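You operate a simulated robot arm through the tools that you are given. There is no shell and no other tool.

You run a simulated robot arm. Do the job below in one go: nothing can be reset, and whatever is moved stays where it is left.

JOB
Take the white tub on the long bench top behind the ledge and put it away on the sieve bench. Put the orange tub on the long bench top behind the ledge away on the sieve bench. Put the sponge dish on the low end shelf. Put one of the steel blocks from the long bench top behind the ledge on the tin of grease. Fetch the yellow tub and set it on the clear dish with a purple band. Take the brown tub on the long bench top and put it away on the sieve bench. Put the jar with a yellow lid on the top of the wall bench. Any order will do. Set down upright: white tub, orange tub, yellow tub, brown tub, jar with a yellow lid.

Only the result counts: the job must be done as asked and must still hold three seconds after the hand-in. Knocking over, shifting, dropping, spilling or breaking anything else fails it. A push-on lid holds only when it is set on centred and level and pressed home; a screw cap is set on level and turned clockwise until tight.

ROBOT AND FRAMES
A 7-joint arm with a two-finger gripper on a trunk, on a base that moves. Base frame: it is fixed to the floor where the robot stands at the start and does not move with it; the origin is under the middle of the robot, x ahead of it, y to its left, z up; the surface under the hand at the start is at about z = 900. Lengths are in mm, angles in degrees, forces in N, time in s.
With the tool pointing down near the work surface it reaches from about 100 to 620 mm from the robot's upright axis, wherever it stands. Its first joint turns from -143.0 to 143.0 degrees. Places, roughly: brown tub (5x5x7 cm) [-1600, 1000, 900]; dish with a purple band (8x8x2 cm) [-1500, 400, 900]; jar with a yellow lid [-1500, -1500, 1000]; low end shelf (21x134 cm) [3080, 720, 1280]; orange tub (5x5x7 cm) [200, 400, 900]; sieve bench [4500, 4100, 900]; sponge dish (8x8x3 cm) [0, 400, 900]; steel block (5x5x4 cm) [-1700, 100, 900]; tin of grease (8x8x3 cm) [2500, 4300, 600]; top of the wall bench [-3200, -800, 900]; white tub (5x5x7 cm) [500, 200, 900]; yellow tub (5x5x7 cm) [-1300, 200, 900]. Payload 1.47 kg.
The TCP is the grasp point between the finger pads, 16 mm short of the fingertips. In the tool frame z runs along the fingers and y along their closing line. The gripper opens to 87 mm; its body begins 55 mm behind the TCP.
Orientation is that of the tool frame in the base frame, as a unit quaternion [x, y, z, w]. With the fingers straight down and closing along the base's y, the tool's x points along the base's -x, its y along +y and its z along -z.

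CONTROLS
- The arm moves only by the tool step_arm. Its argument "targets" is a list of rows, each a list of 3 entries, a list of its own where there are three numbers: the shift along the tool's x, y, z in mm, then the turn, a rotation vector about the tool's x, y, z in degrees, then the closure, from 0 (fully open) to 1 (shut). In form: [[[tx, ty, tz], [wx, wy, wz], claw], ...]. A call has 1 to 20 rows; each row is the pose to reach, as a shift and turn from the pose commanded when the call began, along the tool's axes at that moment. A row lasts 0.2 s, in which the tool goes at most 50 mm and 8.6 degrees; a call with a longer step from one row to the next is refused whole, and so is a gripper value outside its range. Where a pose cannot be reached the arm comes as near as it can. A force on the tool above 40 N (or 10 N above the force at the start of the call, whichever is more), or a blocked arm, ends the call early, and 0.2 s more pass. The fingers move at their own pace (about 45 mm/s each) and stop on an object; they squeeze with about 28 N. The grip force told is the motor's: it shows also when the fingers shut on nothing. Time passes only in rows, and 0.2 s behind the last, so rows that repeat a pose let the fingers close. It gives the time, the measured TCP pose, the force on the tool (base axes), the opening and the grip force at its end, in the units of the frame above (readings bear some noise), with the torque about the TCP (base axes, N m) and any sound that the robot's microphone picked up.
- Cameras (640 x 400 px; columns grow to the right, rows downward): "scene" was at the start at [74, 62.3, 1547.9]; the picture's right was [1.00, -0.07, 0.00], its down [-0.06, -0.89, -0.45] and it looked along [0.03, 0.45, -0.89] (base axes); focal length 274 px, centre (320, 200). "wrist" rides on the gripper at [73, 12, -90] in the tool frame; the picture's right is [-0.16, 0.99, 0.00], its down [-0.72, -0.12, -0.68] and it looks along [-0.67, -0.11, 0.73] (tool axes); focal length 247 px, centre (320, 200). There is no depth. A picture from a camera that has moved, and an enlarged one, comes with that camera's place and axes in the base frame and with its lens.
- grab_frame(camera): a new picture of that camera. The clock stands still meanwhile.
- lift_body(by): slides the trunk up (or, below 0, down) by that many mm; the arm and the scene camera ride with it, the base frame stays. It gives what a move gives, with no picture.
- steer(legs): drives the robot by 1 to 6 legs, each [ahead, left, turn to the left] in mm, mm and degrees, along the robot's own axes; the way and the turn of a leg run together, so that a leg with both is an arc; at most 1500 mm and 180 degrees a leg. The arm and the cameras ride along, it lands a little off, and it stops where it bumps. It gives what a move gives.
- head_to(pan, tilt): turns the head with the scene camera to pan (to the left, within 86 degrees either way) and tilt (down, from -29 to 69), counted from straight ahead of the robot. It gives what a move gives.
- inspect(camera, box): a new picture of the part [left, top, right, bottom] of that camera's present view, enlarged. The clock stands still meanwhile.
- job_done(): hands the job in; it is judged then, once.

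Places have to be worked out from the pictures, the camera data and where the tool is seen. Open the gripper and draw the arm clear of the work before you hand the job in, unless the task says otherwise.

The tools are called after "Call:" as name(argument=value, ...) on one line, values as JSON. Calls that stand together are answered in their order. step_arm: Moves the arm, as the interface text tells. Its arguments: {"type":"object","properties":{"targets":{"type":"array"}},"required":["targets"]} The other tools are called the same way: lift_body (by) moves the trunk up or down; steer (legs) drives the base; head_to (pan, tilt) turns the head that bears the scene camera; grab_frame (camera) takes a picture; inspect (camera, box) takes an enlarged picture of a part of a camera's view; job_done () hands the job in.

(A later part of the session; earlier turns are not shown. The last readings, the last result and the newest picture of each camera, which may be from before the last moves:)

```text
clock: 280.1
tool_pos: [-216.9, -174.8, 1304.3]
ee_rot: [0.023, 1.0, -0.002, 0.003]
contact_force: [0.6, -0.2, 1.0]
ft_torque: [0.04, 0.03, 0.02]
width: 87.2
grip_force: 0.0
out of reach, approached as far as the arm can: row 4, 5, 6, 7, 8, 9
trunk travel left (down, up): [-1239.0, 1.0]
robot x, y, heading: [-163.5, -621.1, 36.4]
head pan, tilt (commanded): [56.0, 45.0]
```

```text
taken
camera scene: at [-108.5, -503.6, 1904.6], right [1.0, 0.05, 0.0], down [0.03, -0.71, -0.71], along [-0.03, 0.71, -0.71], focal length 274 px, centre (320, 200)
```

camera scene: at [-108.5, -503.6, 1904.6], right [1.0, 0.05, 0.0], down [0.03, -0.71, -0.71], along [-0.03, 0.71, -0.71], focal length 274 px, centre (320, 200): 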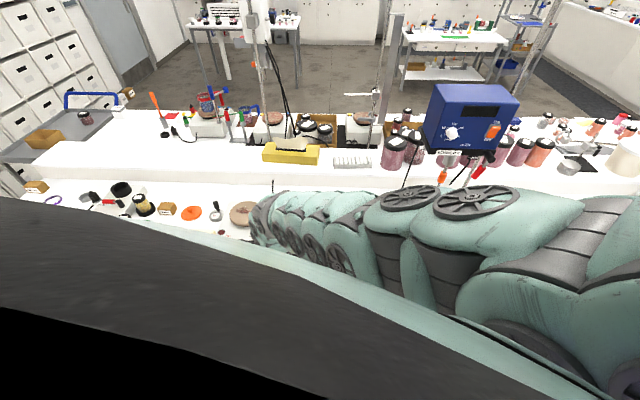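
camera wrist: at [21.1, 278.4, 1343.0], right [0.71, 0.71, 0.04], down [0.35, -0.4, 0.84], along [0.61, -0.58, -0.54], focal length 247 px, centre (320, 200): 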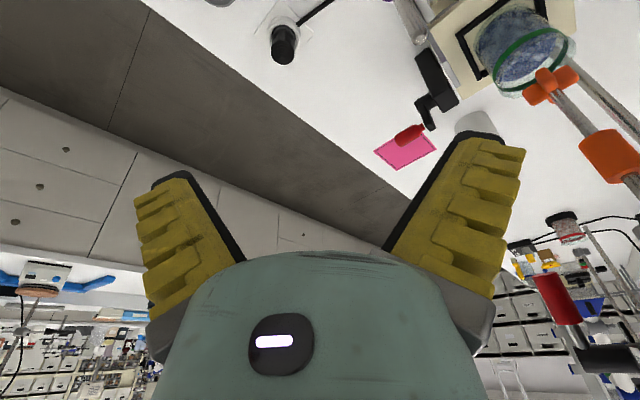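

The solver again did not turn the shoulder, and the arm stopped short in a stretched pose. I return along the straight way to the previous posture.

Call:
step_arm(targets=[[[-43.6, 5.9, 3.9], [0, 0, 4.8], 0], [[-87.2, 11.9, 7.8], [0, 0, 9.6], 0], [[-130.8, 17.8, 11.7], [0, 0, 14.4], 0], [[-174.5, 23.8, 15.6], [0, 0, 19.1], 0], [[-218.1, 29.7, 19.5], [0, 0, 23.9], 0], [[-261.7, 35.7, 23.4], [0, 0, 28.7], 0], [[-305.3, 41.6, 27.3], [0, 0, 33.5], 0]])

Call:
grab_frame(camera="scene")

```text
clock: 281.7
tool_pos: [90.5, -146.3, 1276.9]
ee_rot: [0.309, 0.951, -0.002, 0.003]
contact_force: [0.3, -0.2, 0.3]
ft_torque: [-0.02, 0.02, 0.0]
width: 86.9
grip_force: 0.1
trunk travel left (down, up): [-1239.0, 1.0]
robot x, y, heading: [-161.1, -626.2, 36.6]
head pan, tilt (commanded): [56.0, 45.0]
```

```text
taken
camera scene: at [-108.7, -503.7, 1904.6], right [1.0, 0.05, 0.0], down [0.03, -0.71, -0.71], along [-0.03, 0.71, -0.71], focal length 274 px, centre (320, 200)
```

scene: 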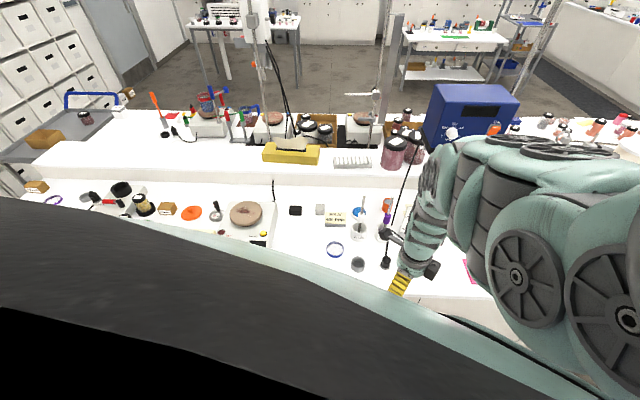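

The posture is restored. A better idea for the orange tub: fingers closing east–west with the gripper leaning 20° to the north, away from the cable, so the forearm comes from the south-west. I turn the yaw counter-clockwise by 124° here in free air to test it.

Call:
step_arm(targets=[[[0, 0, 0], [0, 0, -8], 0], [[0, 0, 0], [0, 0, -16], 0], [[0, 0, 0], [0, 0, -24], 0], [[0, 0, 0], [0, 0, -32], 0], [[0, 0, 0], [0, 0, -40], 0], [[0, 0, 0], [0, 0, -48], 0], [[0, 0, 0], [0, 0, -56], 0], [[0, 0, 0], [0, 0, -64], 0], [[0, 0, 0], [0, 0, -72], 0], [[0, 0, 0], [0, 0, -80], 0], [[0, 0, 0], [0, 0, -88], 0], [[0, 0, 0], [0, 0, -96], 0], [[0, 0, 0], [0, 0, -104], 0], [[0, 0, 0], [0, 0, -112], 0], [[0, 0, 0], [0, 0, -120], 0], [[0, 0, 0], [0, 0, -124], 0]])

Call:
grab_frame(camera="scene")

```text
clock: 285.1
tool_pos: [90.4, -143.8, 1277.3]
ee_rot: [-0.696, 0.718, -0.004, 0.001]
contact_force: [-1.3, -0.2, -0.8]
ft_torque: [0.03, 0.02, 0.02]
width: 86.9
grip_force: 0.0
trunk travel left (down, up): [-1239.0, 1.0]
robot x, y, heading: [-164.1, -623.4, 36.7]
head pan, tilt (commanded): [56.0, 45.0]
```

```text
taken
camera scene: at [-108.7, -503.7, 1904.6], right [1.0, 0.05, 0.0], down [0.03, -0.71, -0.71], along [-0.03, 0.71, -0.71], focal length 274 px, centre (320, 200)
```

scene: 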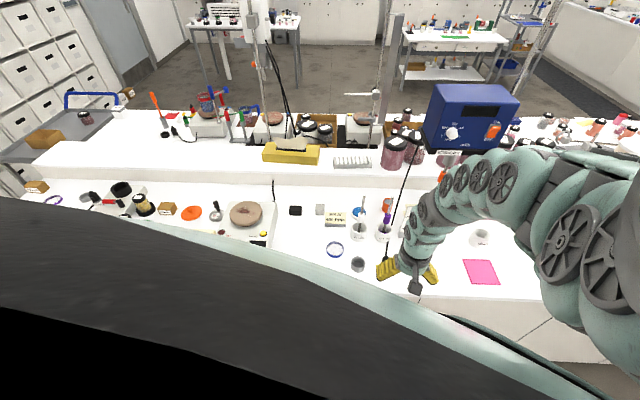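

The elbow lies out to the right in this posture, which would foul the stirrer when reaching the orange tub. I first turn the yaw back to its normal angle, then try rolling the tool about the arm's line in free air to bring the elbow up.

Call:
step_arm(targets=[[[0, 0, 0], [0, 0, 8], 0], [[0, 0, 0], [0, 0, 16], 0], [[0, 0, 0], [0, 0, 24], 0], [[0, 0, 0], [0, 0, 32], 0], [[0, 0, 0], [0, 0, 40], 0], [[0, 0, 0], [0, 0, 48.5], 0]])

Call:
grab_frame(camera="scene")

```text
clock: 286.5
tool_pos: [90.5, -144.6, 1278.2]
ee_rot: [-0.337, 0.941, -0.003, 0.001]
contact_force: [-0.2, 0.5, 0.2]
ft_torque: [0.01, 0.01, 0.01]
width: 87.1
grip_force: 0.1
trunk travel left (down, up): [-1239.0, 1.0]
robot x, y, heading: [-163.2, -624.3, 36.5]
head pan, tilt (commanded): [56.0, 45.0]
```

```text
taken
camera scene: at [-108.6, -503.7, 1904.6], right [1.0, 0.05, 0.0], down [0.03, -0.71, -0.71], along [-0.03, 0.71, -0.71], focal length 274 px, centre (320, 200)
```

scene: 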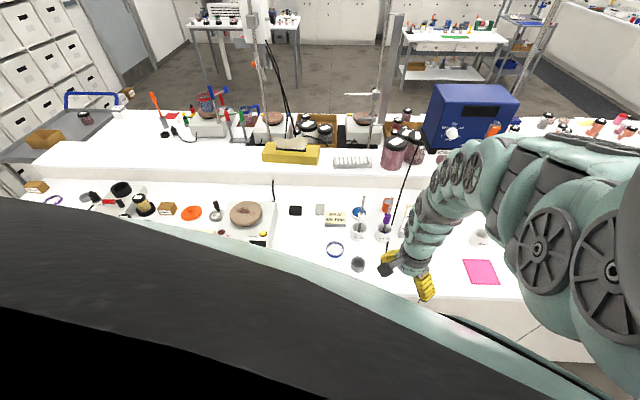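

The elbow is up and to the right. I roll the tool about the robot-to-hand line by 56°, fingers swinging to the right, to see how the elbow follows.

Call:
step_arm(targets=[[[0, 0, 0], [7.3, -3.2, 0], 0], [[0, 0, 0], [14.7, -6.4, 0], 0], [[0, 0, 0], [22, -9.6, 0], 0], [[0, 0, 0], [29.3, -12.8, 0], 0], [[0, 0, 0], [36.7, -16, 0], 0], [[0, 0, 0], [44, -19.2, 0], 0], [[0, 0, 0], [51.4, -22.3, 0], 0]])

Call:
grab_frame(camera="scene")

```text
clock: 288.1
tool_pos: [69.9, -229.5, 1338.8]
ee_rot: [-0.303, 0.839, -0.328, 0.31]
contact_force: [-0.4, 0.1, 0.1]
ft_torque: [0.01, 0.01, -0.02]
width: 87.1
grip_force: 0.1
out of reach, approached as far as the arm can: row 3, 4, 5, 6, 7
trunk travel left (down, up): [-1239.0, 1.0]
robot x, y, heading: [-164.0, -624.6, 36.6]
head pan, tilt (commanded): [56.0, 45.0]
```

```text
taken
camera scene: at [-108.7, -503.7, 1904.6], right [1.0, 0.05, 0.0], down [0.03, -0.71, -0.71], along [-0.03, 0.71, -0.71], focal length 274 px, centre (320, 200)
```

scene: 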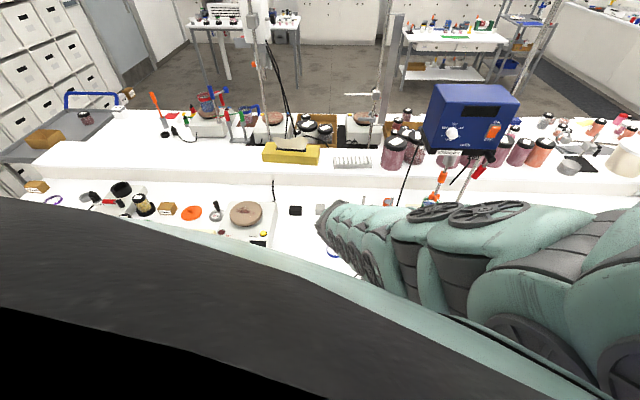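

Working the arm's geometry out again, the elbow sits about (300, 45) in front of the robot and high, so my first plan (yaw 144°, lean 15°) has its forearm running straight south at x ≈ 135, well clear of the box. I roll the tool back to upright first.

Call:
step_arm(targets=[[[-6.7, 11.2, 2.5], [-6.2, 2.7, 0], 0], [[-13.4, 22.4, 5], [-12.4, 5.4, 0], 0], [[-20.1, 33.6, 7.5], [-18.6, 8.1, 0], 0], [[-26.8, 44.8, 10], [-24.8, 10.8, 0], 0], [[-33.5, 56, 12.5], [-31, 13.5, 0], 0], [[-40.3, 67.2, 15], [-37.1, 16.1, 0], 0], [[-47, 78.4, 17.4], [-43.3, 18.8, 0], 0], [[-53.7, 89.6, 19.9], [-49.5, 21.5, 0], 0]])

```text
clock: 289.9
tool_pos: [92.2, -144.5, 1283.3]
ee_rot: [-0.338, 0.941, -0.015, 0.013]
contact_force: [0.0, 0.2, -0.2]
ft_torque: [0.01, 0.01, 0.02]
width: 87.4
grip_force: 0.1
trunk travel left (down, up): [-1239.0, 1.0]
robot x, y, heading: [-161.9, -624.9, 36.6]
head pan, tilt (commanded): [56.0, 45.0]
```

Upright again within 2°. Now the clockwise yaw turn of 76° as before.

Call:
step_arm(targets=[[[0, 0, 0], [0, 0, 8], 0], [[0, 0, 0], [0, 0, 16], 0], [[0, 0, 0], [0, 0, 24], 0], [[0, 0, 0], [0, 0, 32], 0], [[0, 0, 0], [0, 0, 40], 0], [[0, 0, 0], [0, 0, 48], 0], [[0, 0, 0], [0, 0, 56], 0], [[0, 0, 0], [0, 0, 64], 0], [[0, 0, 0], [0, 0, 72], 0], [[0, 0, 0], [0, 0, 76], 0]])

Call:
grab_frame(camera="scene")

```text
clock: 292.1
tool_pos: [92.3, -143.1, 1281.7]
ee_rot: [0.314, 0.949, -0.004, 0.02]
contact_force: [0.4, -0.8, -0.3]
ft_torque: [0.04, -0.02, -0.01]
width: 87.0
grip_force: 0.1
trunk travel left (down, up): [-1239.0, 1.0]
robot x, y, heading: [-161.5, -621.3, 36.8]
head pan, tilt (commanded): [56.0, 45.0]
```

```text
taken
camera scene: at [-108.6, -503.7, 1904.6], right [1.0, 0.05, 0.0], down [0.03, -0.71, -0.71], along [-0.03, 0.71, -0.71], focal length 274 px, centre (320, 200)
```

scene: 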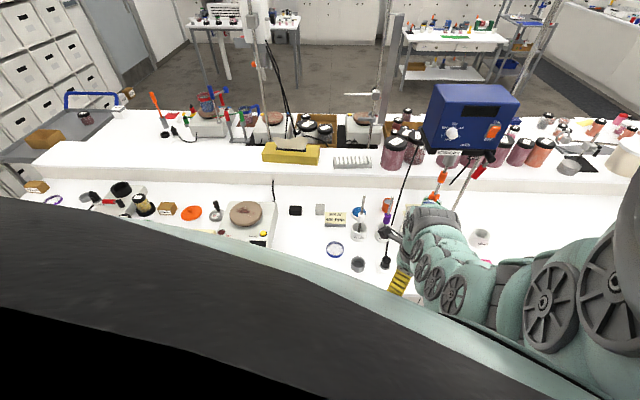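

The posture matches the earlier one. I add the lean of 12.5°, and drive the base north so that the hand goes over x ≈ 85 to y ≈ 447, well above everything.

Call:
step_arm(targets=[[[0, 0, 0], [0, -6.5, 0], 0], [[0, 0, 0], [0, -12.5, 0], 0]])

Call:
steer(legs=[[240, 322, 0]])

```text
clock: 292.7
tool_pos: [93.0, -144.8, 1282.5]
ee_rot: [0.312, 0.941, -0.039, 0.124]
contact_force: [0.1, 0.2, -0.1]
ft_torque: [0.06, 0.01, -0.03]
width: 87.0
grip_force: 0.0
trunk travel left (down, up): [-1239.0, 1.0]
robot x, y, heading: [-161.2, -627.8, 36.3]
head pan, tilt (commanded): [56.0, 45.0]
```

```text
clock: 295.3
tool_pos: [93.4, 264.8, 1282.1]
ee_rot: [0.31, 0.942, -0.039, 0.124]
contact_force: [0.0, 0.5, 0.8]
ft_torque: [0.0, 0.0, -0.04]
width: 86.9
grip_force: 0.0
trunk travel left (down, up): [-1239.0, 1.0]
robot x, y, heading: [-157.9, -216.4, 36.8]
head pan, tilt (commanded): [56.0, 45.0]
```

Hand at (93, 265). The remaining 180 mm north.

Call:
steer(legs=[[109, 146, 0]])

Call:
grab_frame(camera="wrist")

Call:
grab_frame(camera="scene")

```text
clock: 296.8
tool_pos: [90.1, 448.7, 1282.8]
ee_rot: [0.31, 0.942, -0.038, 0.124]
contact_force: [0.1, -0.4, -0.6]
ft_torque: [0.0, 0.0, 0.01]
width: 87.1
grip_force: 0.1
trunk travel left (down, up): [-1239.0, 1.0]
robot x, y, heading: [-160.4, -34.2, 36.6]
head pan, tilt (commanded): [56.0, 45.0]
```

```text
taken
camera wrist: at [21.5, 513.6, 1348.9], right [0.71, 0.7, 0.05], down [0.35, -0.41, 0.84], along [0.61, -0.58, -0.54], focal length 247 px, centre (320, 200)
```

wrist: 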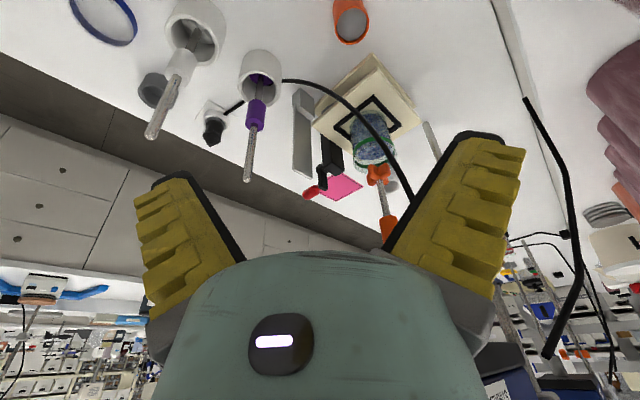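

```text
taken
camera scene: at [-110.5, 89.0, 1904.6], right [1.0, 0.05, 0.0], down [0.03, -0.71, -0.71], along [-0.03, 0.71, -0.71], focal length 274 px, centre (320, 200)
```

scene: 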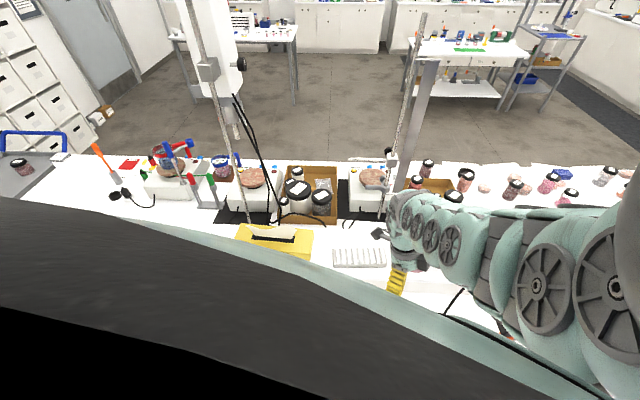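

The new view confirms the cable at about (222, 415, 1114) and the tub at (178, 444). I drive the last 88 mm east at this height.

Call:
steer(legs=[[68, -56, 0]])

Call:
grab_frame(camera="wrist")

Call:
grab_frame(camera="scene")

```text
clock: 297.9
tool_pos: [177.0, 445.2, 1282.2]
ee_rot: [0.31, 0.942, -0.039, 0.123]
contact_force: [0.5, 0.0, 0.6]
ft_torque: [0.01, -0.01, -0.03]
width: 86.9
grip_force: 0.0
trunk travel left (down, up): [-1239.0, 1.0]
robot x, y, heading: [-71.9, -38.2, 36.7]
head pan, tilt (commanded): [56.0, 45.0]
```

```text
taken
camera wrist: at [108.5, 510.0, 1348.9], right [0.71, 0.7, 0.05], down [0.35, -0.41, 0.84], along [0.61, -0.58, -0.54], focal length 247 px, centre (320, 200)
```

wrist: 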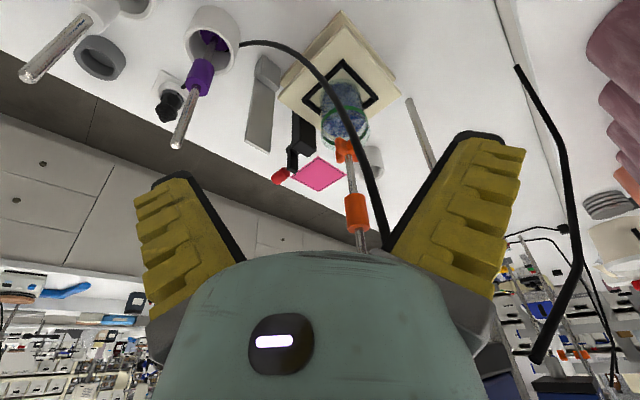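

```text
taken
camera scene: at [-23.1, 85.2, 1904.6], right [1.0, 0.05, 0.0], down [0.03, -0.71, -0.71], along [-0.03, 0.71, -0.71], focal length 274 px, centre (320, 200)
```

scene: 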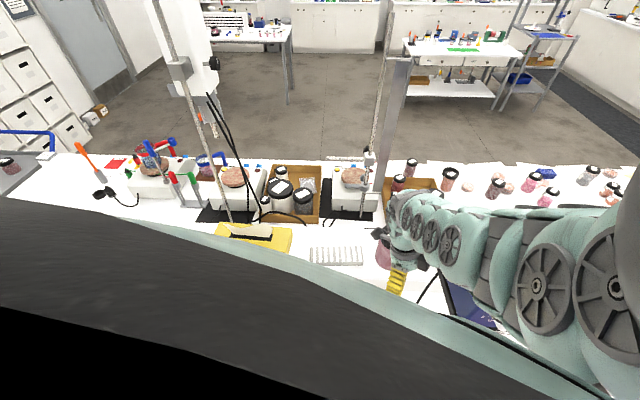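

The forearm runs along x ≈ 135, about 125 mm west of the box edge, as planned. I lower the trunk by 150 mm and check.

Call:
lift_body(by=-150)

Call:
grab_frame(camera="wrist")

Call:
grab_frame(camera="scene")

```text
clock: 299.6
tool_pos: [177.9, 445.2, 1131.9]
ee_rot: [0.311, 0.942, -0.038, 0.124]
contact_force: [-1.1, 0.5, 0.1]
ft_torque: [0.02, 0.02, 0.03]
width: 86.9
grip_force: 0.1
trunk travel left (down, up): [-1089.0, 151.0]
robot x, y, heading: [-72.4, -37.9, 37.0]
head pan, tilt (commanded): [56.0, 45.0]
```

```text
taken
camera wrist: at [108.5, 510.1, 1199.0], right [0.71, 0.7, 0.05], down [0.35, -0.41, 0.84], along [0.61, -0.58, -0.54], focal length 247 px, centre (320, 200)
```

wrist: 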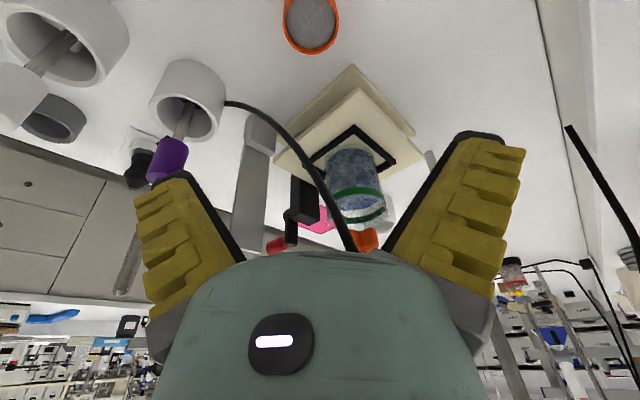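

```text
taken
camera scene: at [-23.1, 85.2, 1754.7], right [1.0, 0.05, 0.0], down [0.03, -0.71, -0.71], along [-0.03, 0.71, -0.71], focal length 274 px, centre (320, 200)
```

scene: 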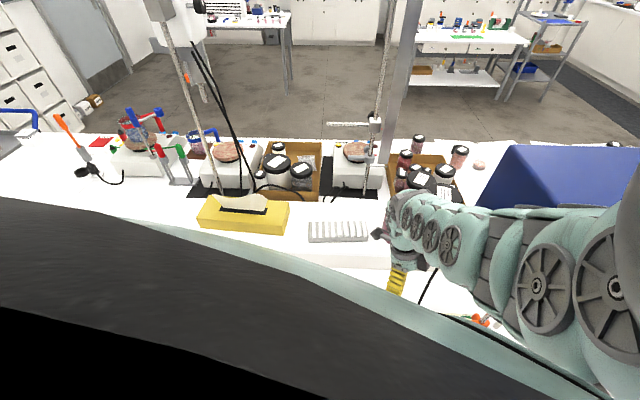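

All clear, and the tub is centred below at (179, 445). I lower another 120 mm.

Call:
lift_body(by=-120)

Call:
grab_frame(camera="wrist")

```text
clock: 301.1
tool_pos: [177.6, 445.4, 1011.9]
ee_rot: [0.31, 0.942, -0.037, 0.124]
contact_force: [1.2, -0.3, 0.4]
ft_torque: [0.0, 0.03, 0.0]
width: 87.2
grip_force: 0.1
trunk travel left (down, up): [-969.0, 271.0]
robot x, y, heading: [-73.9, -38.5, 36.4]
head pan, tilt (commanded): [56.0, 45.0]
```

```text
taken
camera wrist: at [108.5, 510.1, 1079.1], right [0.71, 0.7, 0.05], down [0.35, -0.41, 0.84], along [0.61, -0.58, -0.54], focal length 247 px, centre (320, 200)
```

wrist: 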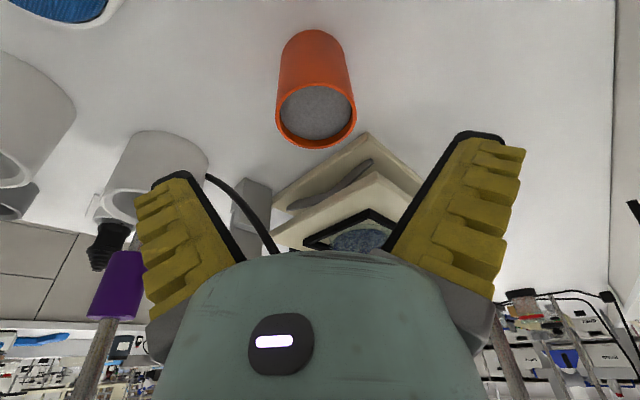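

Still centred. I lower the final 72 mm with the fingers open around the tub.

Call:
lift_body(by=-72)

Call:
grab_frame(camera="wrist")

```text
clock: 302.2
tool_pos: [177.2, 444.6, 939.6]
ee_rot: [0.31, 0.942, -0.038, 0.124]
contact_force: [-0.4, 0.7, -0.1]
ft_torque: [0.02, -0.01, 0.0]
width: 86.9
grip_force: 0.1
trunk travel left (down, up): [-897.0, 343.0]
robot x, y, heading: [-79.7, -38.8, 37.0]
head pan, tilt (commanded): [56.0, 45.0]
```

```text
taken
camera wrist: at [108.6, 510.3, 1007.1], right [0.71, 0.7, 0.05], down [0.35, -0.41, 0.84], along [0.61, -0.58, -0.54], focal length 247 px, centre (320, 200)
```

wrist: 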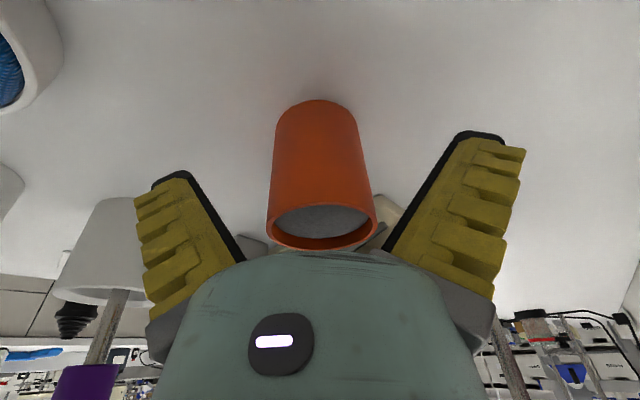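

The tub is centred between the fingers within about 3 mm. I close gently.

Call:
step_arm(targets=[[[0, 0, 0], [0, 0, 0], 0.2], [[0, 0, 0], [0, 0, 0], 0.4], [[0, 0, 0], [0, 0, 0], 0.5], [[0, 0, 0], [0, 0, 0], 0.6], [[0, 0, 0], [0, 0, 0], 0.6]])

Call:
grab_frame(camera="wrist")

```text
clock: 303.4
tool_pos: [177.4, 445.6, 939.8]
ee_rot: [0.31, 0.942, -0.038, 0.123]
contact_force: [-0.8, -0.4, -0.3]
ft_torque: [0.0, 0.03, 0.04]
width: 45.8
grip_force: 27.9
trunk travel left (down, up): [-897.0, 343.0]
robot x, y, heading: [-79.2, -35.1, 36.6]
head pan, tilt (commanded): [56.0, 45.0]
```

```text
taken
camera wrist: at [108.4, 510.0, 1006.9], right [0.71, 0.7, 0.05], down [0.35, -0.41, 0.84], along [0.61, -0.58, -0.54], focal length 247 px, centre (320, 200)
```

wrist: 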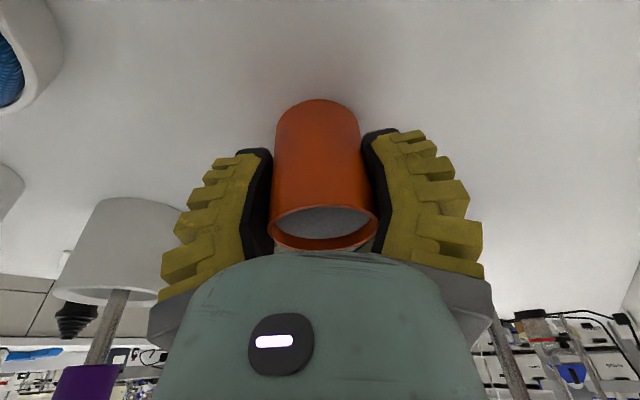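

Firm grip at 45.8 mm. I raise the trunk by 340 mm to carry the tub above the pestles.

Call:
lift_body(by=40)

Call:
lift_body(by=300)

Call:
grab_frame(camera="wrist")

```text
clock: 304.3
tool_pos: [176.3, 444.7, 980.5]
ee_rot: [0.31, 0.942, -0.038, 0.124]
contact_force: [-0.1, -0.5, -0.8]
ft_torque: [-0.01, 0.05, -0.01]
width: 45.7
grip_force: 28.0
trunk travel left (down, up): [-937.0, 303.0]
robot x, y, heading: [-75.8, -35.5, 36.6]
head pan, tilt (commanded): [56.0, 45.0]
```

```text
clock: 307.3
tool_pos: [177.6, 445.1, 1280.6]
ee_rot: [0.31, 0.942, -0.038, 0.123]
contact_force: [-0.1, 0.7, -0.7]
ft_torque: [0.01, -0.02, 0.06]
width: 45.3
grip_force: 28.0
trunk travel left (down, up): [-1237.0, 3.0]
robot x, y, heading: [-75.9, -38.6, 36.8]
head pan, tilt (commanded): [56.0, 45.0]
```

```text
taken
camera wrist: at [108.4, 510.0, 1346.8], right [0.71, 0.7, 0.05], down [0.35, -0.41, 0.84], along [0.61, -0.58, -0.54], focal length 247 px, centre (320, 200)
```

wrist: 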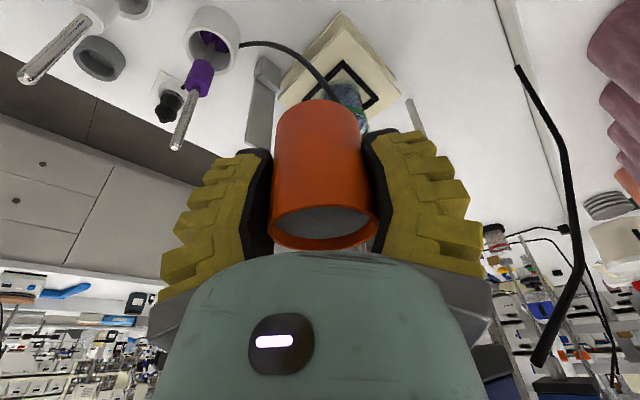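

The tub hangs upright in the grip. I go back out the way I came: west 88 mm, then south into the aisle.

Call:
steer(legs=[[-68, 56, 0], [-359, -480, 0]])

Call:
steer(legs=[[1049, -785, 0], [1049, -785, 0], [1049, -785, 0]])

```text
clock: 311.3
tool_pos: [74.5, -142.4, 1280.9]
ee_rot: [0.314, 0.94, -0.039, 0.124]
contact_force: [-0.5, 0.5, -0.5]
ft_torque: [0.04, -0.01, -0.03]
width: 45.5
grip_force: 28.4
trunk travel left (down, up): [-1237.0, 3.0]
robot x, y, heading: [-183.8, -623.2, 36.0]
head pan, tilt (commanded): [56.0, 45.0]
```

```text
clock: 330.1
tool_pos: [3938.7, -114.0, 1279.3]
ee_rot: [0.288, 0.949, -0.035, 0.125]
contact_force: [0.0, -0.2, -1.1]
ft_torque: [-0.01, 0.03, -0.01]
width: 45.5
grip_force: 27.4
trunk travel left (down, up): [-1237.0, 3.0]
robot x, y, heading: [3708.5, -608.3, 39.4]
head pan, tilt (commanded): [56.0, 45.0]
```

Now at the corridor. I drive north with this heading in two legs, then turn right so the arm points over the sieve bench.

Call:
steer(legs=[[928, 1050, 0], [889, 1082, 0]])

Call:
steer(legs=[[0, 0, -59]])

Call:
grab_frame(camera="wrist")

```text
clock: 343.6
tool_pos: [4009.1, 2674.7, 1280.3]
ee_rot: [0.287, 0.949, -0.034, 0.125]
contact_force: [0.4, -0.3, -0.5]
ft_torque: [0.01, 0.05, 0.0]
width: 45.4
grip_force: 27.9
trunk travel left (down, up): [-1237.0, 3.0]
robot x, y, heading: [3780.6, 2182.3, 39.4]
head pan, tilt (commanded): [56.0, 45.0]
```

```text
clock: 346.6
tool_pos: [4322.1, 2237.8, 1280.8]
ee_rot: [0.719, 0.683, -0.092, 0.091]
contact_force: [0.9, -0.4, -0.6]
ft_torque: [0.03, -0.01, 0.01]
width: 45.4
grip_force: 28.1
trunk travel left (down, up): [-1237.0, 3.0]
robot x, y, heading: [3778.1, 2175.6, -19.9]
head pan, tilt (commanded): [56.0, 45.0]
```

```text
taken
camera wrist: at [4338.0, 2331.3, 1347.0], right [0.98, -0.2, 0.05], down [-0.15, -0.52, 0.84], along [-0.15, -0.83, -0.54], focal length 247 px, centre (320, 200)
```

wrist: 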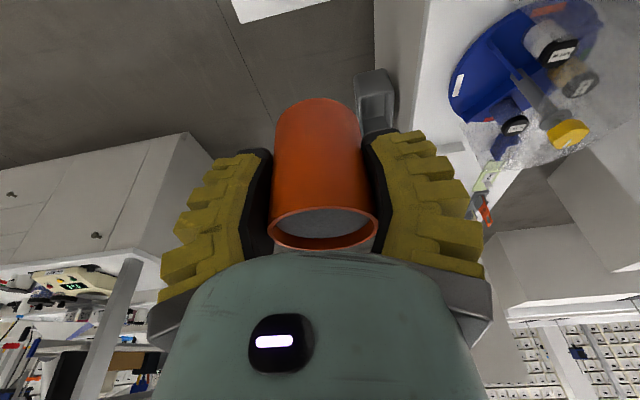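

I shift the base so that the tub comes over the free spot at about (4295, 2430), between the white tub and the pink tray.

Call:
steer(legs=[[-91, 171, 0]])

Call:
grab_frame(camera="wrist")

Call:
head_to(pan=60, tilt=35)

Call:
grab_frame(camera="scene")

```text
clock: 348.2
tool_pos: [4292.6, 2428.8, 1280.2]
ee_rot: [0.719, 0.683, -0.093, 0.091]
contact_force: [-0.2, -0.4, -0.6]
ft_torque: [-0.01, 0.02, 0.02]
width: 45.3
grip_force: 28.0
trunk travel left (down, up): [-1237.0, 3.0]
robot x, y, heading: [3752.7, 2367.0, -20.0]
head pan, tilt (commanded): [56.0, 45.0]
```

```text
taken
camera wrist: at [4309.1, 2520.4, 1347.0], right [0.98, -0.2, 0.05], down [-0.15, -0.52, 0.84], along [-0.15, -0.83, -0.54], focal length 247 px, centre (320, 200)
```

wrist: 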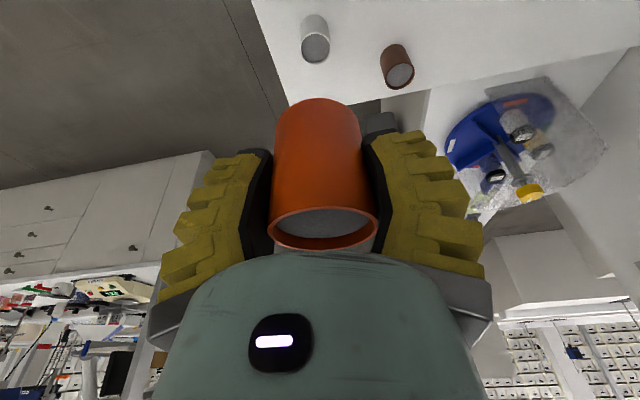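

```text
clock: 348.9
tool_pos: [4293.7, 2428.1, 1279.9]
ee_rot: [0.719, 0.683, -0.093, 0.09]
contact_force: [0.7, -0.2, -0.7]
ft_torque: [0.02, -0.02, 0.05]
width: 45.3
grip_force: 28.3
trunk travel left (down, up): [-1237.0, 3.0]
robot x, y, heading: [3752.0, 2370.0, -19.6]
head pan, tilt (commanded): [60.0, 35.0]
```

```text
taken
camera scene: at [3884.4, 2404.2, 1917.4], right [0.65, -0.76, 0.0], down [-0.44, -0.37, -0.82], along [0.63, 0.53, -0.57], focal length 274 px, centre (320, 200)
```

scene: 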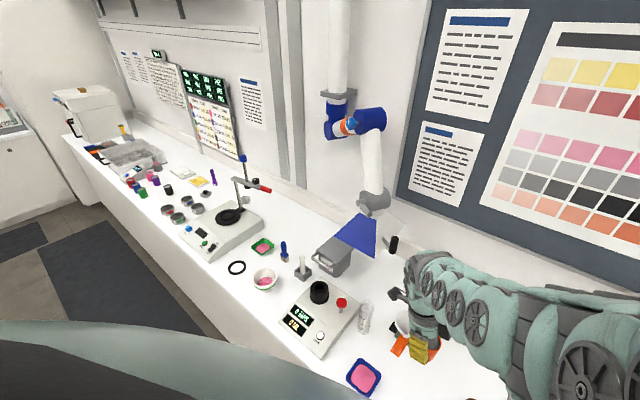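

White and brown tubs stand where I left them, and the spot below is free. I lower the trunk by 330 mm.

Call:
lift_body(by=-330)

Call:
grab_frame(camera="wrist")

```text
clock: 352.1
tool_pos: [4292.6, 2427.9, 950.3]
ee_rot: [0.719, 0.683, -0.093, 0.091]
contact_force: [1.9, -0.4, 0.3]
ft_torque: [-0.01, -0.01, -0.01]
width: 45.3
grip_force: 28.5
trunk travel left (down, up): [-907.0, 333.0]
robot x, y, heading: [3751.0, 2375.4, -19.7]
head pan, tilt (commanded): [60.0, 35.0]
```

```text
taken
camera wrist: at [4309.1, 2520.4, 1017.0], right [0.98, -0.2, 0.05], down [-0.15, -0.52, 0.84], along [-0.15, -0.83, -0.54], focal length 247 px, centre (320, 200)
```

wrist: 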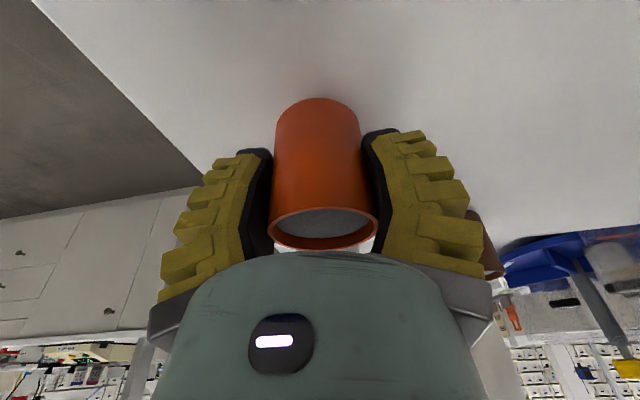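

Now the last 10 mm in small trunk steps, watching for contact.

Call:
lift_body(by=-7)

Call:
lift_body(by=-2)

Call:
lift_body(by=-1.5)

```text
clock: 352.7
tool_pos: [4293.7, 2427.7, 942.6]
ee_rot: [0.719, 0.683, -0.093, 0.091]
contact_force: [0.9, 0.1, -0.4]
ft_torque: [0.02, -0.02, -0.02]
width: 45.3
grip_force: 28.1
trunk travel left (down, up): [-900.0, 340.0]
robot x, y, heading: [3752.2, 2376.3, -19.9]
head pan, tilt (commanded): [60.0, 35.0]
```

```text
clock: 353.2
tool_pos: [4293.9, 2427.3, 942.2]
ee_rot: [0.719, 0.682, -0.093, 0.091]
contact_force: [-0.6, -0.4, -0.5]
ft_torque: [0.0, -0.02, 0.03]
width: 45.4
grip_force: 28.0
trunk travel left (down, up): [-898.0, 342.0]
robot x, y, heading: [3754.4, 2370.9, -19.7]
head pan, tilt (commanded): [60.0, 35.0]
```

```text
clock: 353.7
tool_pos: [4292.7, 2428.1, 940.4]
ee_rot: [0.718, 0.683, -0.092, 0.092]
contact_force: [-3.3, -0.8, 8.7]
ft_torque: [-0.23, 0.16, -0.06]
width: 45.5
grip_force: 27.9
trunk travel left (down, up): [-896.0, 344.0]
robot x, y, heading: [3751.0, 2370.1, -19.6]
head pan, tilt (commanded): [60.0, 35.0]
```

Contact (8.7 N) at z ≈ 940. I open the fingers.

Call:
step_arm(targets=[[[0, 0, 0], [0, 0, 0], 0.5], [[0, 0, 0], [0, 0, 0], 0.35], [[0, 0, 0], [0, 0, 0], 0.2], [[0, 0, 0], [0, 0, 0], 0], [[0, 0, 0], [0, 0, 0], 0], [[0, 0, 0], [0, 0, 0], 0]])

Call:
grab_frame(camera="wrist")

```text
clock: 355.1
tool_pos: [4293.8, 2427.6, 939.4]
ee_rot: [0.719, 0.683, -0.093, 0.091]
contact_force: [-0.3, -0.5, -0.3]
ft_torque: [-0.02, -0.03, 0.01]
width: 87.0
grip_force: 0.0
trunk travel left (down, up): [-896.0, 344.0]
robot x, y, heading: [3749.6, 2372.7, -20.0]
head pan, tilt (commanded): [60.0, 35.0]
```

```text
taken
camera wrist: at [4309.2, 2520.4, 1006.5], right [0.98, -0.2, 0.05], down [-0.15, -0.52, 0.84], along [-0.15, -0.83, -0.54], focal length 247 px, centre (320, 200)
```

wrist: 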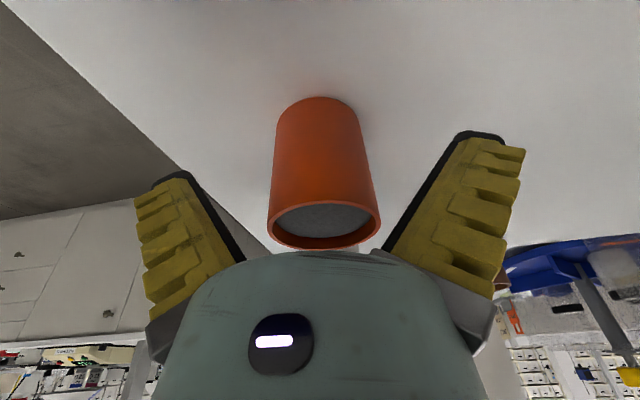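

The orange tub stands on the sieve bench. I raise the hand, back away from the bench and go to look at the cart and the tin of grease from nearer.

Call:
lift_body(by=210)

Call:
steer(legs=[[-500, 300, 0], [0, 0, 70], [-350, 600, 0]])

Call:
head_to(pan=70, tilt=30)

Call:
grab_frame(camera="scene")

```text
clock: 357.4
tool_pos: [4293.5, 2426.9, 1149.0]
ee_rot: [0.719, 0.683, -0.093, 0.091]
contact_force: [0.0, 0.0, -0.4]
ft_torque: [0.02, 0.03, 0.01]
width: 87.0
grip_force: 0.1
trunk travel left (down, up): [-1106.0, 134.0]
robot x, y, heading: [3755.0, 2371.8, -19.8]
head pan, tilt (commanded): [60.0, 35.0]
```

```text
clock: 367.1
tool_pos: [2830.8, 3472.8, 1149.0]
ee_rot: [0.202, 0.971, -0.024, 0.127]
contact_force: [-0.1, 0.6, -0.9]
ft_torque: [-0.01, -0.01, 0.0]
width: 86.9
grip_force: 0.0
trunk travel left (down, up): [-1106.0, 134.0]
robot x, y, heading: [2695.1, 2943.5, 49.7]
head pan, tilt (commanded): [60.0, 35.0]
```

```text
clock: 367.9
tool_pos: [2831.5, 3474.3, 1149.5]
ee_rot: [0.201, 0.971, -0.024, 0.128]
contact_force: [-1.1, 0.6, 0.4]
ft_torque: [-0.02, -0.01, 0.0]
width: 86.9
grip_force: 0.0
trunk travel left (down, up): [-1106.0, 134.0]
robot x, y, heading: [2694.9, 2942.2, 50.1]
head pan, tilt (commanded): [70.0, 30.0]
```

```text
taken
camera scene: at [2694.3, 3077.3, 1794.7], right [0.87, 0.49, 0.0], down [0.25, -0.43, -0.87], along [-0.43, 0.75, -0.5], focal length 274 px, centre (320, 200)
```

scene: 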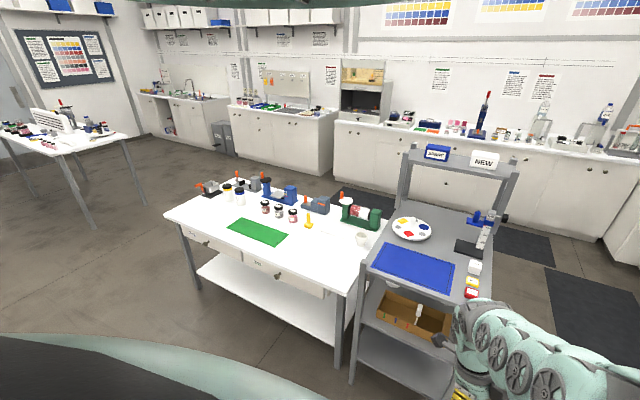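

The cart's upper shelf hides the middle one from this height. I lower the trunk by 650 mm to look in under it (the floor around the hand is free).

Call:
lift_body(by=-650)

Call:
head_to(pan=60, tilt=15)

Call:
grab_frame(camera="scene")

```text
refused: -650 is not a number from -400 to 400
```

```text
clock: 368.6
tool_pos: [2831.4, 3472.3, 1149.4]
ee_rot: [0.202, 0.971, -0.025, 0.127]
contact_force: [0.7, -0.7, -0.1]
ft_torque: [0.01, 0.01, 0.01]
width: 87.0
grip_force: 0.0
trunk travel left (down, up): [-1106.0, 134.0]
robot x, y, heading: [2693.5, 2944.5, 49.8]
head pan, tilt (commanded): [60.0, 15.0]
```

```text
taken
camera scene: at [2707.5, 3086.7, 1818.8], right [0.94, 0.34, 0.0], down [0.09, -0.24, -0.97], along [-0.33, 0.91, -0.26], focal length 274 px, centre (320, 200)
```

scene: 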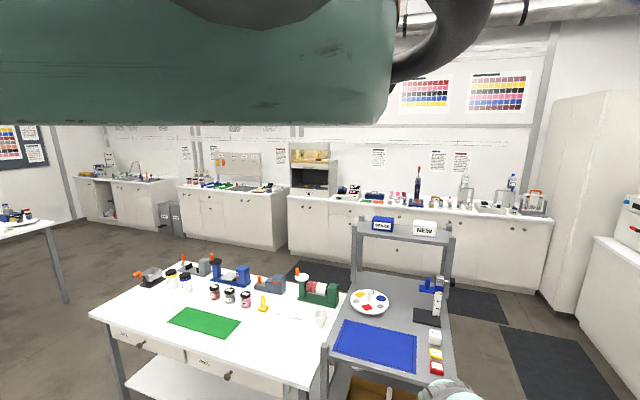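

The trunk moves at most 400 mm per call. I lower it in two steps.

Call:
lift_body(by=-400)

Call:
lift_body(by=-250)

Call:
grab_frame(camera="scene")

Call:
inspect(camera="scene", box=[280, 180, 520, 400])

```text
clock: 372.5
tool_pos: [2831.2, 3472.5, 750.7]
ee_rot: [0.201, 0.971, -0.023, 0.128]
contact_force: [0.0, -0.5, 0.1]
ft_torque: [-0.02, -0.02, 0.01]
width: 87.2
grip_force: 0.1
trunk travel left (down, up): [-706.0, 534.0]
robot x, y, heading: [2693.7, 2947.9, 49.6]
head pan, tilt (commanded): [60.0, 15.0]
```

```text
clock: 375.1
tool_pos: [2832.5, 3474.4, 500.3]
ee_rot: [0.202, 0.971, -0.023, 0.128]
contact_force: [-0.4, -0.3, 0.3]
ft_torque: [-0.01, -0.03, -0.03]
width: 86.9
grip_force: 0.0
trunk travel left (down, up): [-456.0, 784.0]
robot x, y, heading: [2693.2, 2944.9, 49.5]
head pan, tilt (commanded): [60.0, 15.0]
```

```text
taken
camera scene: at [2707.6, 3086.7, 1169.0], right [0.94, 0.34, 0.0], down [0.09, -0.24, -0.97], along [-0.33, 0.91, -0.26], focal length 274 px, centre (320, 200)
```

scene: 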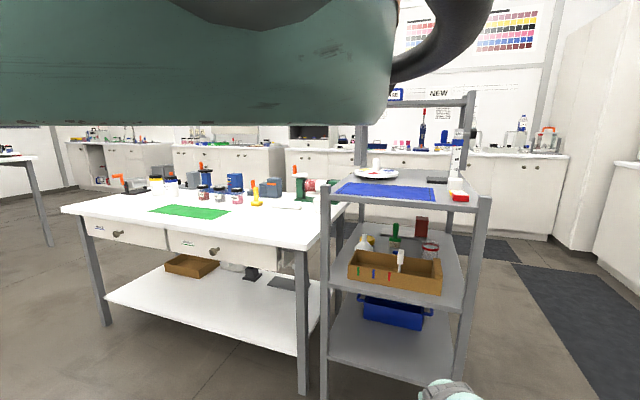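

```text
1.82 times, centred on (400, 290) of scene
camera zoom: at [2707.6, 3086.7, 1169.0], right [0.94, 0.34, 0.0], down [0.09, -0.24, -0.97], along [-0.33, 0.91, -0.26], focal length 497 px, centre (174, 36)
```

zoom: 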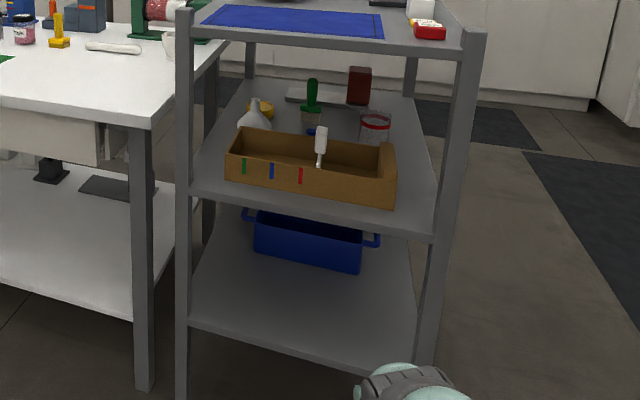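

The middle shelf (z ≈ 600) has the yellow-lidded tin of grease at about (2511, 4361), behind a tray and a funnel; it is best reached from the cart's back side (y > 4620) with the tool pitched up. I first bring the tool back to plain fingers-down here and then test how far it can pitch.

Call:
step_arm(targets=[[[0, 0, 0], [0, 8, 0], 0], [[0, 0, 0], [0, 14.7, 0], 0]])

Call:
step_arm(targets=[[[0, 0, 0], [0, 0, -8], 0], [[0, 0, 0], [0, 0, -16], 0], [[0, 0, 0], [0, 0, -24], 0], [[0, 0, 0], [0, 0, -32], 0], [[0, 0, 0], [0, 0, -40], 0], [[0, 0, 0], [0, 0, -48], 0], [[0, 0, 0], [0, 0, -56], 0], [[0, 0, 0], [0, 0, -64], 0], [[0, 0, 0], [0, 0, -72], 0], [[0, 0, 0], [0, 0, -76], 0]])

```text
clock: 375.6
tool_pos: [2830.9, 3472.7, 499.8]
ee_rot: [0.202, 0.979, 0.002, 0.001]
contact_force: [0.2, 0.3, 0.2]
ft_torque: [-0.01, -0.04, 0.04]
width: 87.3
grip_force: 0.1
trunk travel left (down, up): [-456.0, 784.0]
robot x, y, heading: [2696.7, 2947.2, 49.9]
head pan, tilt (commanded): [60.0, 15.0]
```

```text
clock: 377.9
tool_pos: [2832.3, 3473.0, 500.0]
ee_rot: [-0.443, 0.897, 0.0, 0.003]
contact_force: [-1.2, 0.6, 0.9]
ft_torque: [0.02, -0.03, -0.02]
width: 87.4
grip_force: 0.0
trunk travel left (down, up): [-456.0, 784.0]
robot x, y, heading: [2691.4, 2944.9, 49.6]
head pan, tilt (commanded): [60.0, 15.0]
```

Plain fingers-down again. Now I test pitching the tool up by 60° (pointing ahead), moving the TCP forward by 100 mm meanwhile.

Call:
step_arm(targets=[[[-12.5, 0, 0], [0, -7.5, 0], 0], [[-25, 0, 0], [0, -15, 0], 0], [[-37.5, 0, 0], [0, -22.5, 0], 0], [[-50, 0, 0], [0, -30, 0], 0], [[-62.5, 0, 0], [0, -37.5, 0], 0], [[-75, 0, 0], [0, -45, 0], 0], [[-87.5, 0, 0], [0, -52.5, 0], 0], [[-100, 0, 0], [0, -60, 0], 0]])

Call:
grab_frame(camera="scene")

Call:
grab_frame(camera="wrist")

```text
clock: 379.6
tool_pos: [2905.5, 3536.6, 528.8]
ee_rot: [-0.391, 0.788, 0.209, 0.426]
contact_force: [0.3, 0.3, 0.9]
ft_torque: [-0.01, 0.0, -0.03]
width: 87.0
grip_force: 0.0
out of reach, approached as far as the arm can: row 7, 8
trunk travel left (down, up): [-456.0, 784.0]
robot x, y, heading: [2694.4, 2943.6, 49.5]
head pan, tilt (commanded): [60.0, 15.0]
```

```text
taken
camera scene: at [2707.8, 3086.6, 1168.9], right [0.94, 0.34, 0.0], down [0.09, -0.24, -0.97], along [-0.33, 0.91, -0.26], focal length 274 px, centre (320, 200)
```

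scene: 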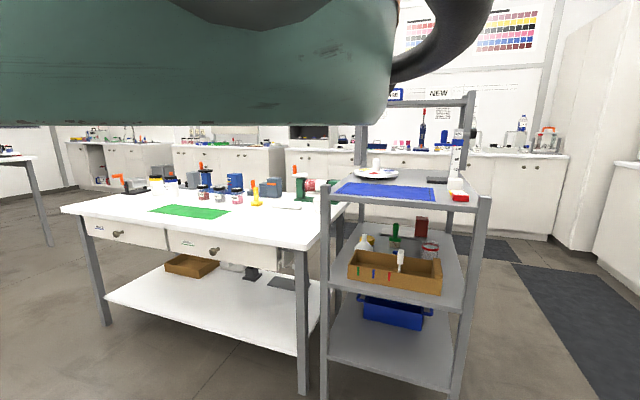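

```text
taken
camera wrist: at [2827.5, 3452.7, 515.8], right [-0.73, 0.67, 0.13], down [-0.01, -0.2, 0.98], along [0.68, 0.71, 0.16], focal length 247 px, centre (320, 200)
```

wrist: 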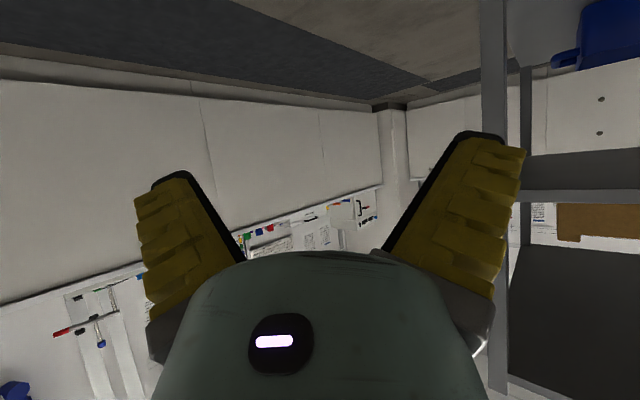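

The tool can pitch to about 57°. With the normal yaw the wrist camera would hang below the gripper there, so I check whether the yaw can be flipped by about 180°: first back to fingers-down.

Call:
step_arm(targets=[[[0, 0, 0], [0, 7.5, 0], 0], [[0, 0, 0], [0, 15, 0], 0], [[0, 0, 0], [0, 22.5, 0], 0], [[0, 0, 0], [0, 30, 0], 0], [[0, 0, 0], [0, 37.5, 0], 0], [[0, 0, 0], [0, 45, 0], 0], [[0, 0, 0], [0, 52.5, 0], 0], [[0, 0, 0], [0, 57, 0], 0]])

```text
clock: 381.4
tool_pos: [2905.9, 3530.2, 532.1]
ee_rot: [-0.443, 0.897, -0.003, -0.005]
contact_force: [0.0, -0.1, -0.1]
ft_torque: [0.01, -0.01, 0.03]
width: 87.0
grip_force: 0.0
out of reach, approached as far as the arm can: row 8
trunk travel left (down, up): [-456.0, 784.0]
robot x, y, heading: [2692.9, 2945.5, 49.6]
head pan, tilt (commanded): [60.0, 15.0]
```

Upright again but stretched out. I pull the hand in by 110 mm and then turn the yaw counter-clockwise in large steps.

Call:
step_arm(targets=[[[37, 0, 10], [0, 0, 0], 0], [[74, 0, 20], [0, 0, 0], 0], [[110, 0, 30], [0, 0, 0], 0]])

Call:
step_arm(targets=[[[0, 0, 0], [0, 0, -8], 0], [[0, 0, 0], [0, 0, -16], 0], [[0, 0, 0], [0, 0, -24], 0], [[0, 0, 0], [0, 0, -32], 0], [[0, 0, 0], [0, 0, -40], 0], [[0, 0, 0], [0, 0, -48], 0], [[0, 0, 0], [0, 0, -56], 0], [[0, 0, 0], [0, 0, -64], 0], [[0, 0, 0], [0, 0, -72], 0], [[0, 0, 0], [0, 0, -80], 0], [[0, 0, 0], [0, 0, -88], 0]])

```text
clock: 382.2
tool_pos: [2838.0, 3440.3, 503.0]
ee_rot: [-0.442, 0.897, -0.004, -0.003]
contact_force: [-0.2, -0.8, -0.9]
ft_torque: [0.06, -0.03, -0.01]
width: 86.7
grip_force: 0.2
trunk travel left (down, up): [-456.0, 784.0]
robot x, y, heading: [2696.2, 2946.7, 49.9]
head pan, tilt (commanded): [60.0, 15.0]
```

```text
clock: 384.6
tool_pos: [2840.0, 3445.6, 504.2]
ee_rot: [0.942, -0.337, 0.0, 0.003]
contact_force: [0.2, 0.3, -0.1]
ft_torque: [-0.04, 0.05, -0.02]
width: 86.9
grip_force: 0.1
trunk travel left (down, up): [-456.0, 784.0]
robot x, y, heading: [2694.1, 2945.9, 50.0]
head pan, tilt (commanded): [60.0, 15.0]
```

88° works. I go on for another 88°.

Call:
step_arm(targets=[[[0, 0, 0], [0, 0, -8], 0], [[0, 0, 0], [0, 0, -16], 0], [[0, 0, 0], [0, 0, -24], 0], [[0, 0, 0], [0, 0, -32], 0], [[0, 0, 0], [0, 0, -40], 0], [[0, 0, 0], [0, 0, -48], 0], [[0, 0, 0], [0, 0, -56], 0], [[0, 0, 0], [0, 0, -64], 0], [[0, 0, 0], [0, 0, -72], 0], [[0, 0, 0], [0, 0, -80], 0], [[0, 0, 0], [0, 0, -88], 0]])

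Call:
grab_frame(camera="wrist")

```text
clock: 387.1
tool_pos: [2839.4, 3445.1, 502.8]
ee_rot: [0.911, 0.412, -0.002, 0.003]
contact_force: [-0.1, 0.4, 0.0]
ft_torque: [0.02, 0.0, -0.03]
width: 87.3
grip_force: 0.2
trunk travel left (down, up): [-456.0, 784.0]
robot x, y, heading: [2693.4, 2947.1, 49.9]
head pan, tilt (commanded): [60.0, 15.0]
```

```text
taken
camera wrist: at [2895.5, 3493.7, 591.5], right [0.64, -0.77, 0.0], down [-0.56, -0.46, 0.69], along [-0.53, -0.44, -0.73], focal length 247 px, centre (320, 200)
```

wrist: 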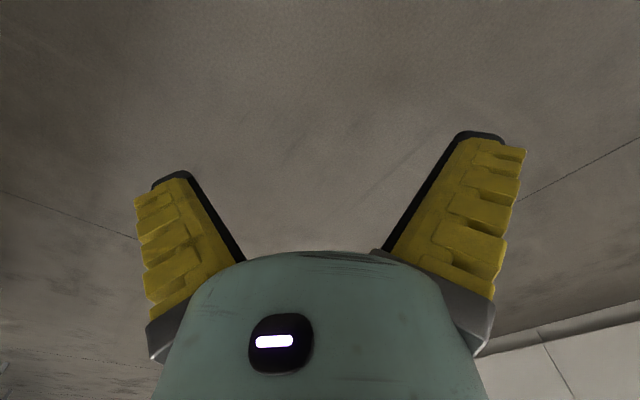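

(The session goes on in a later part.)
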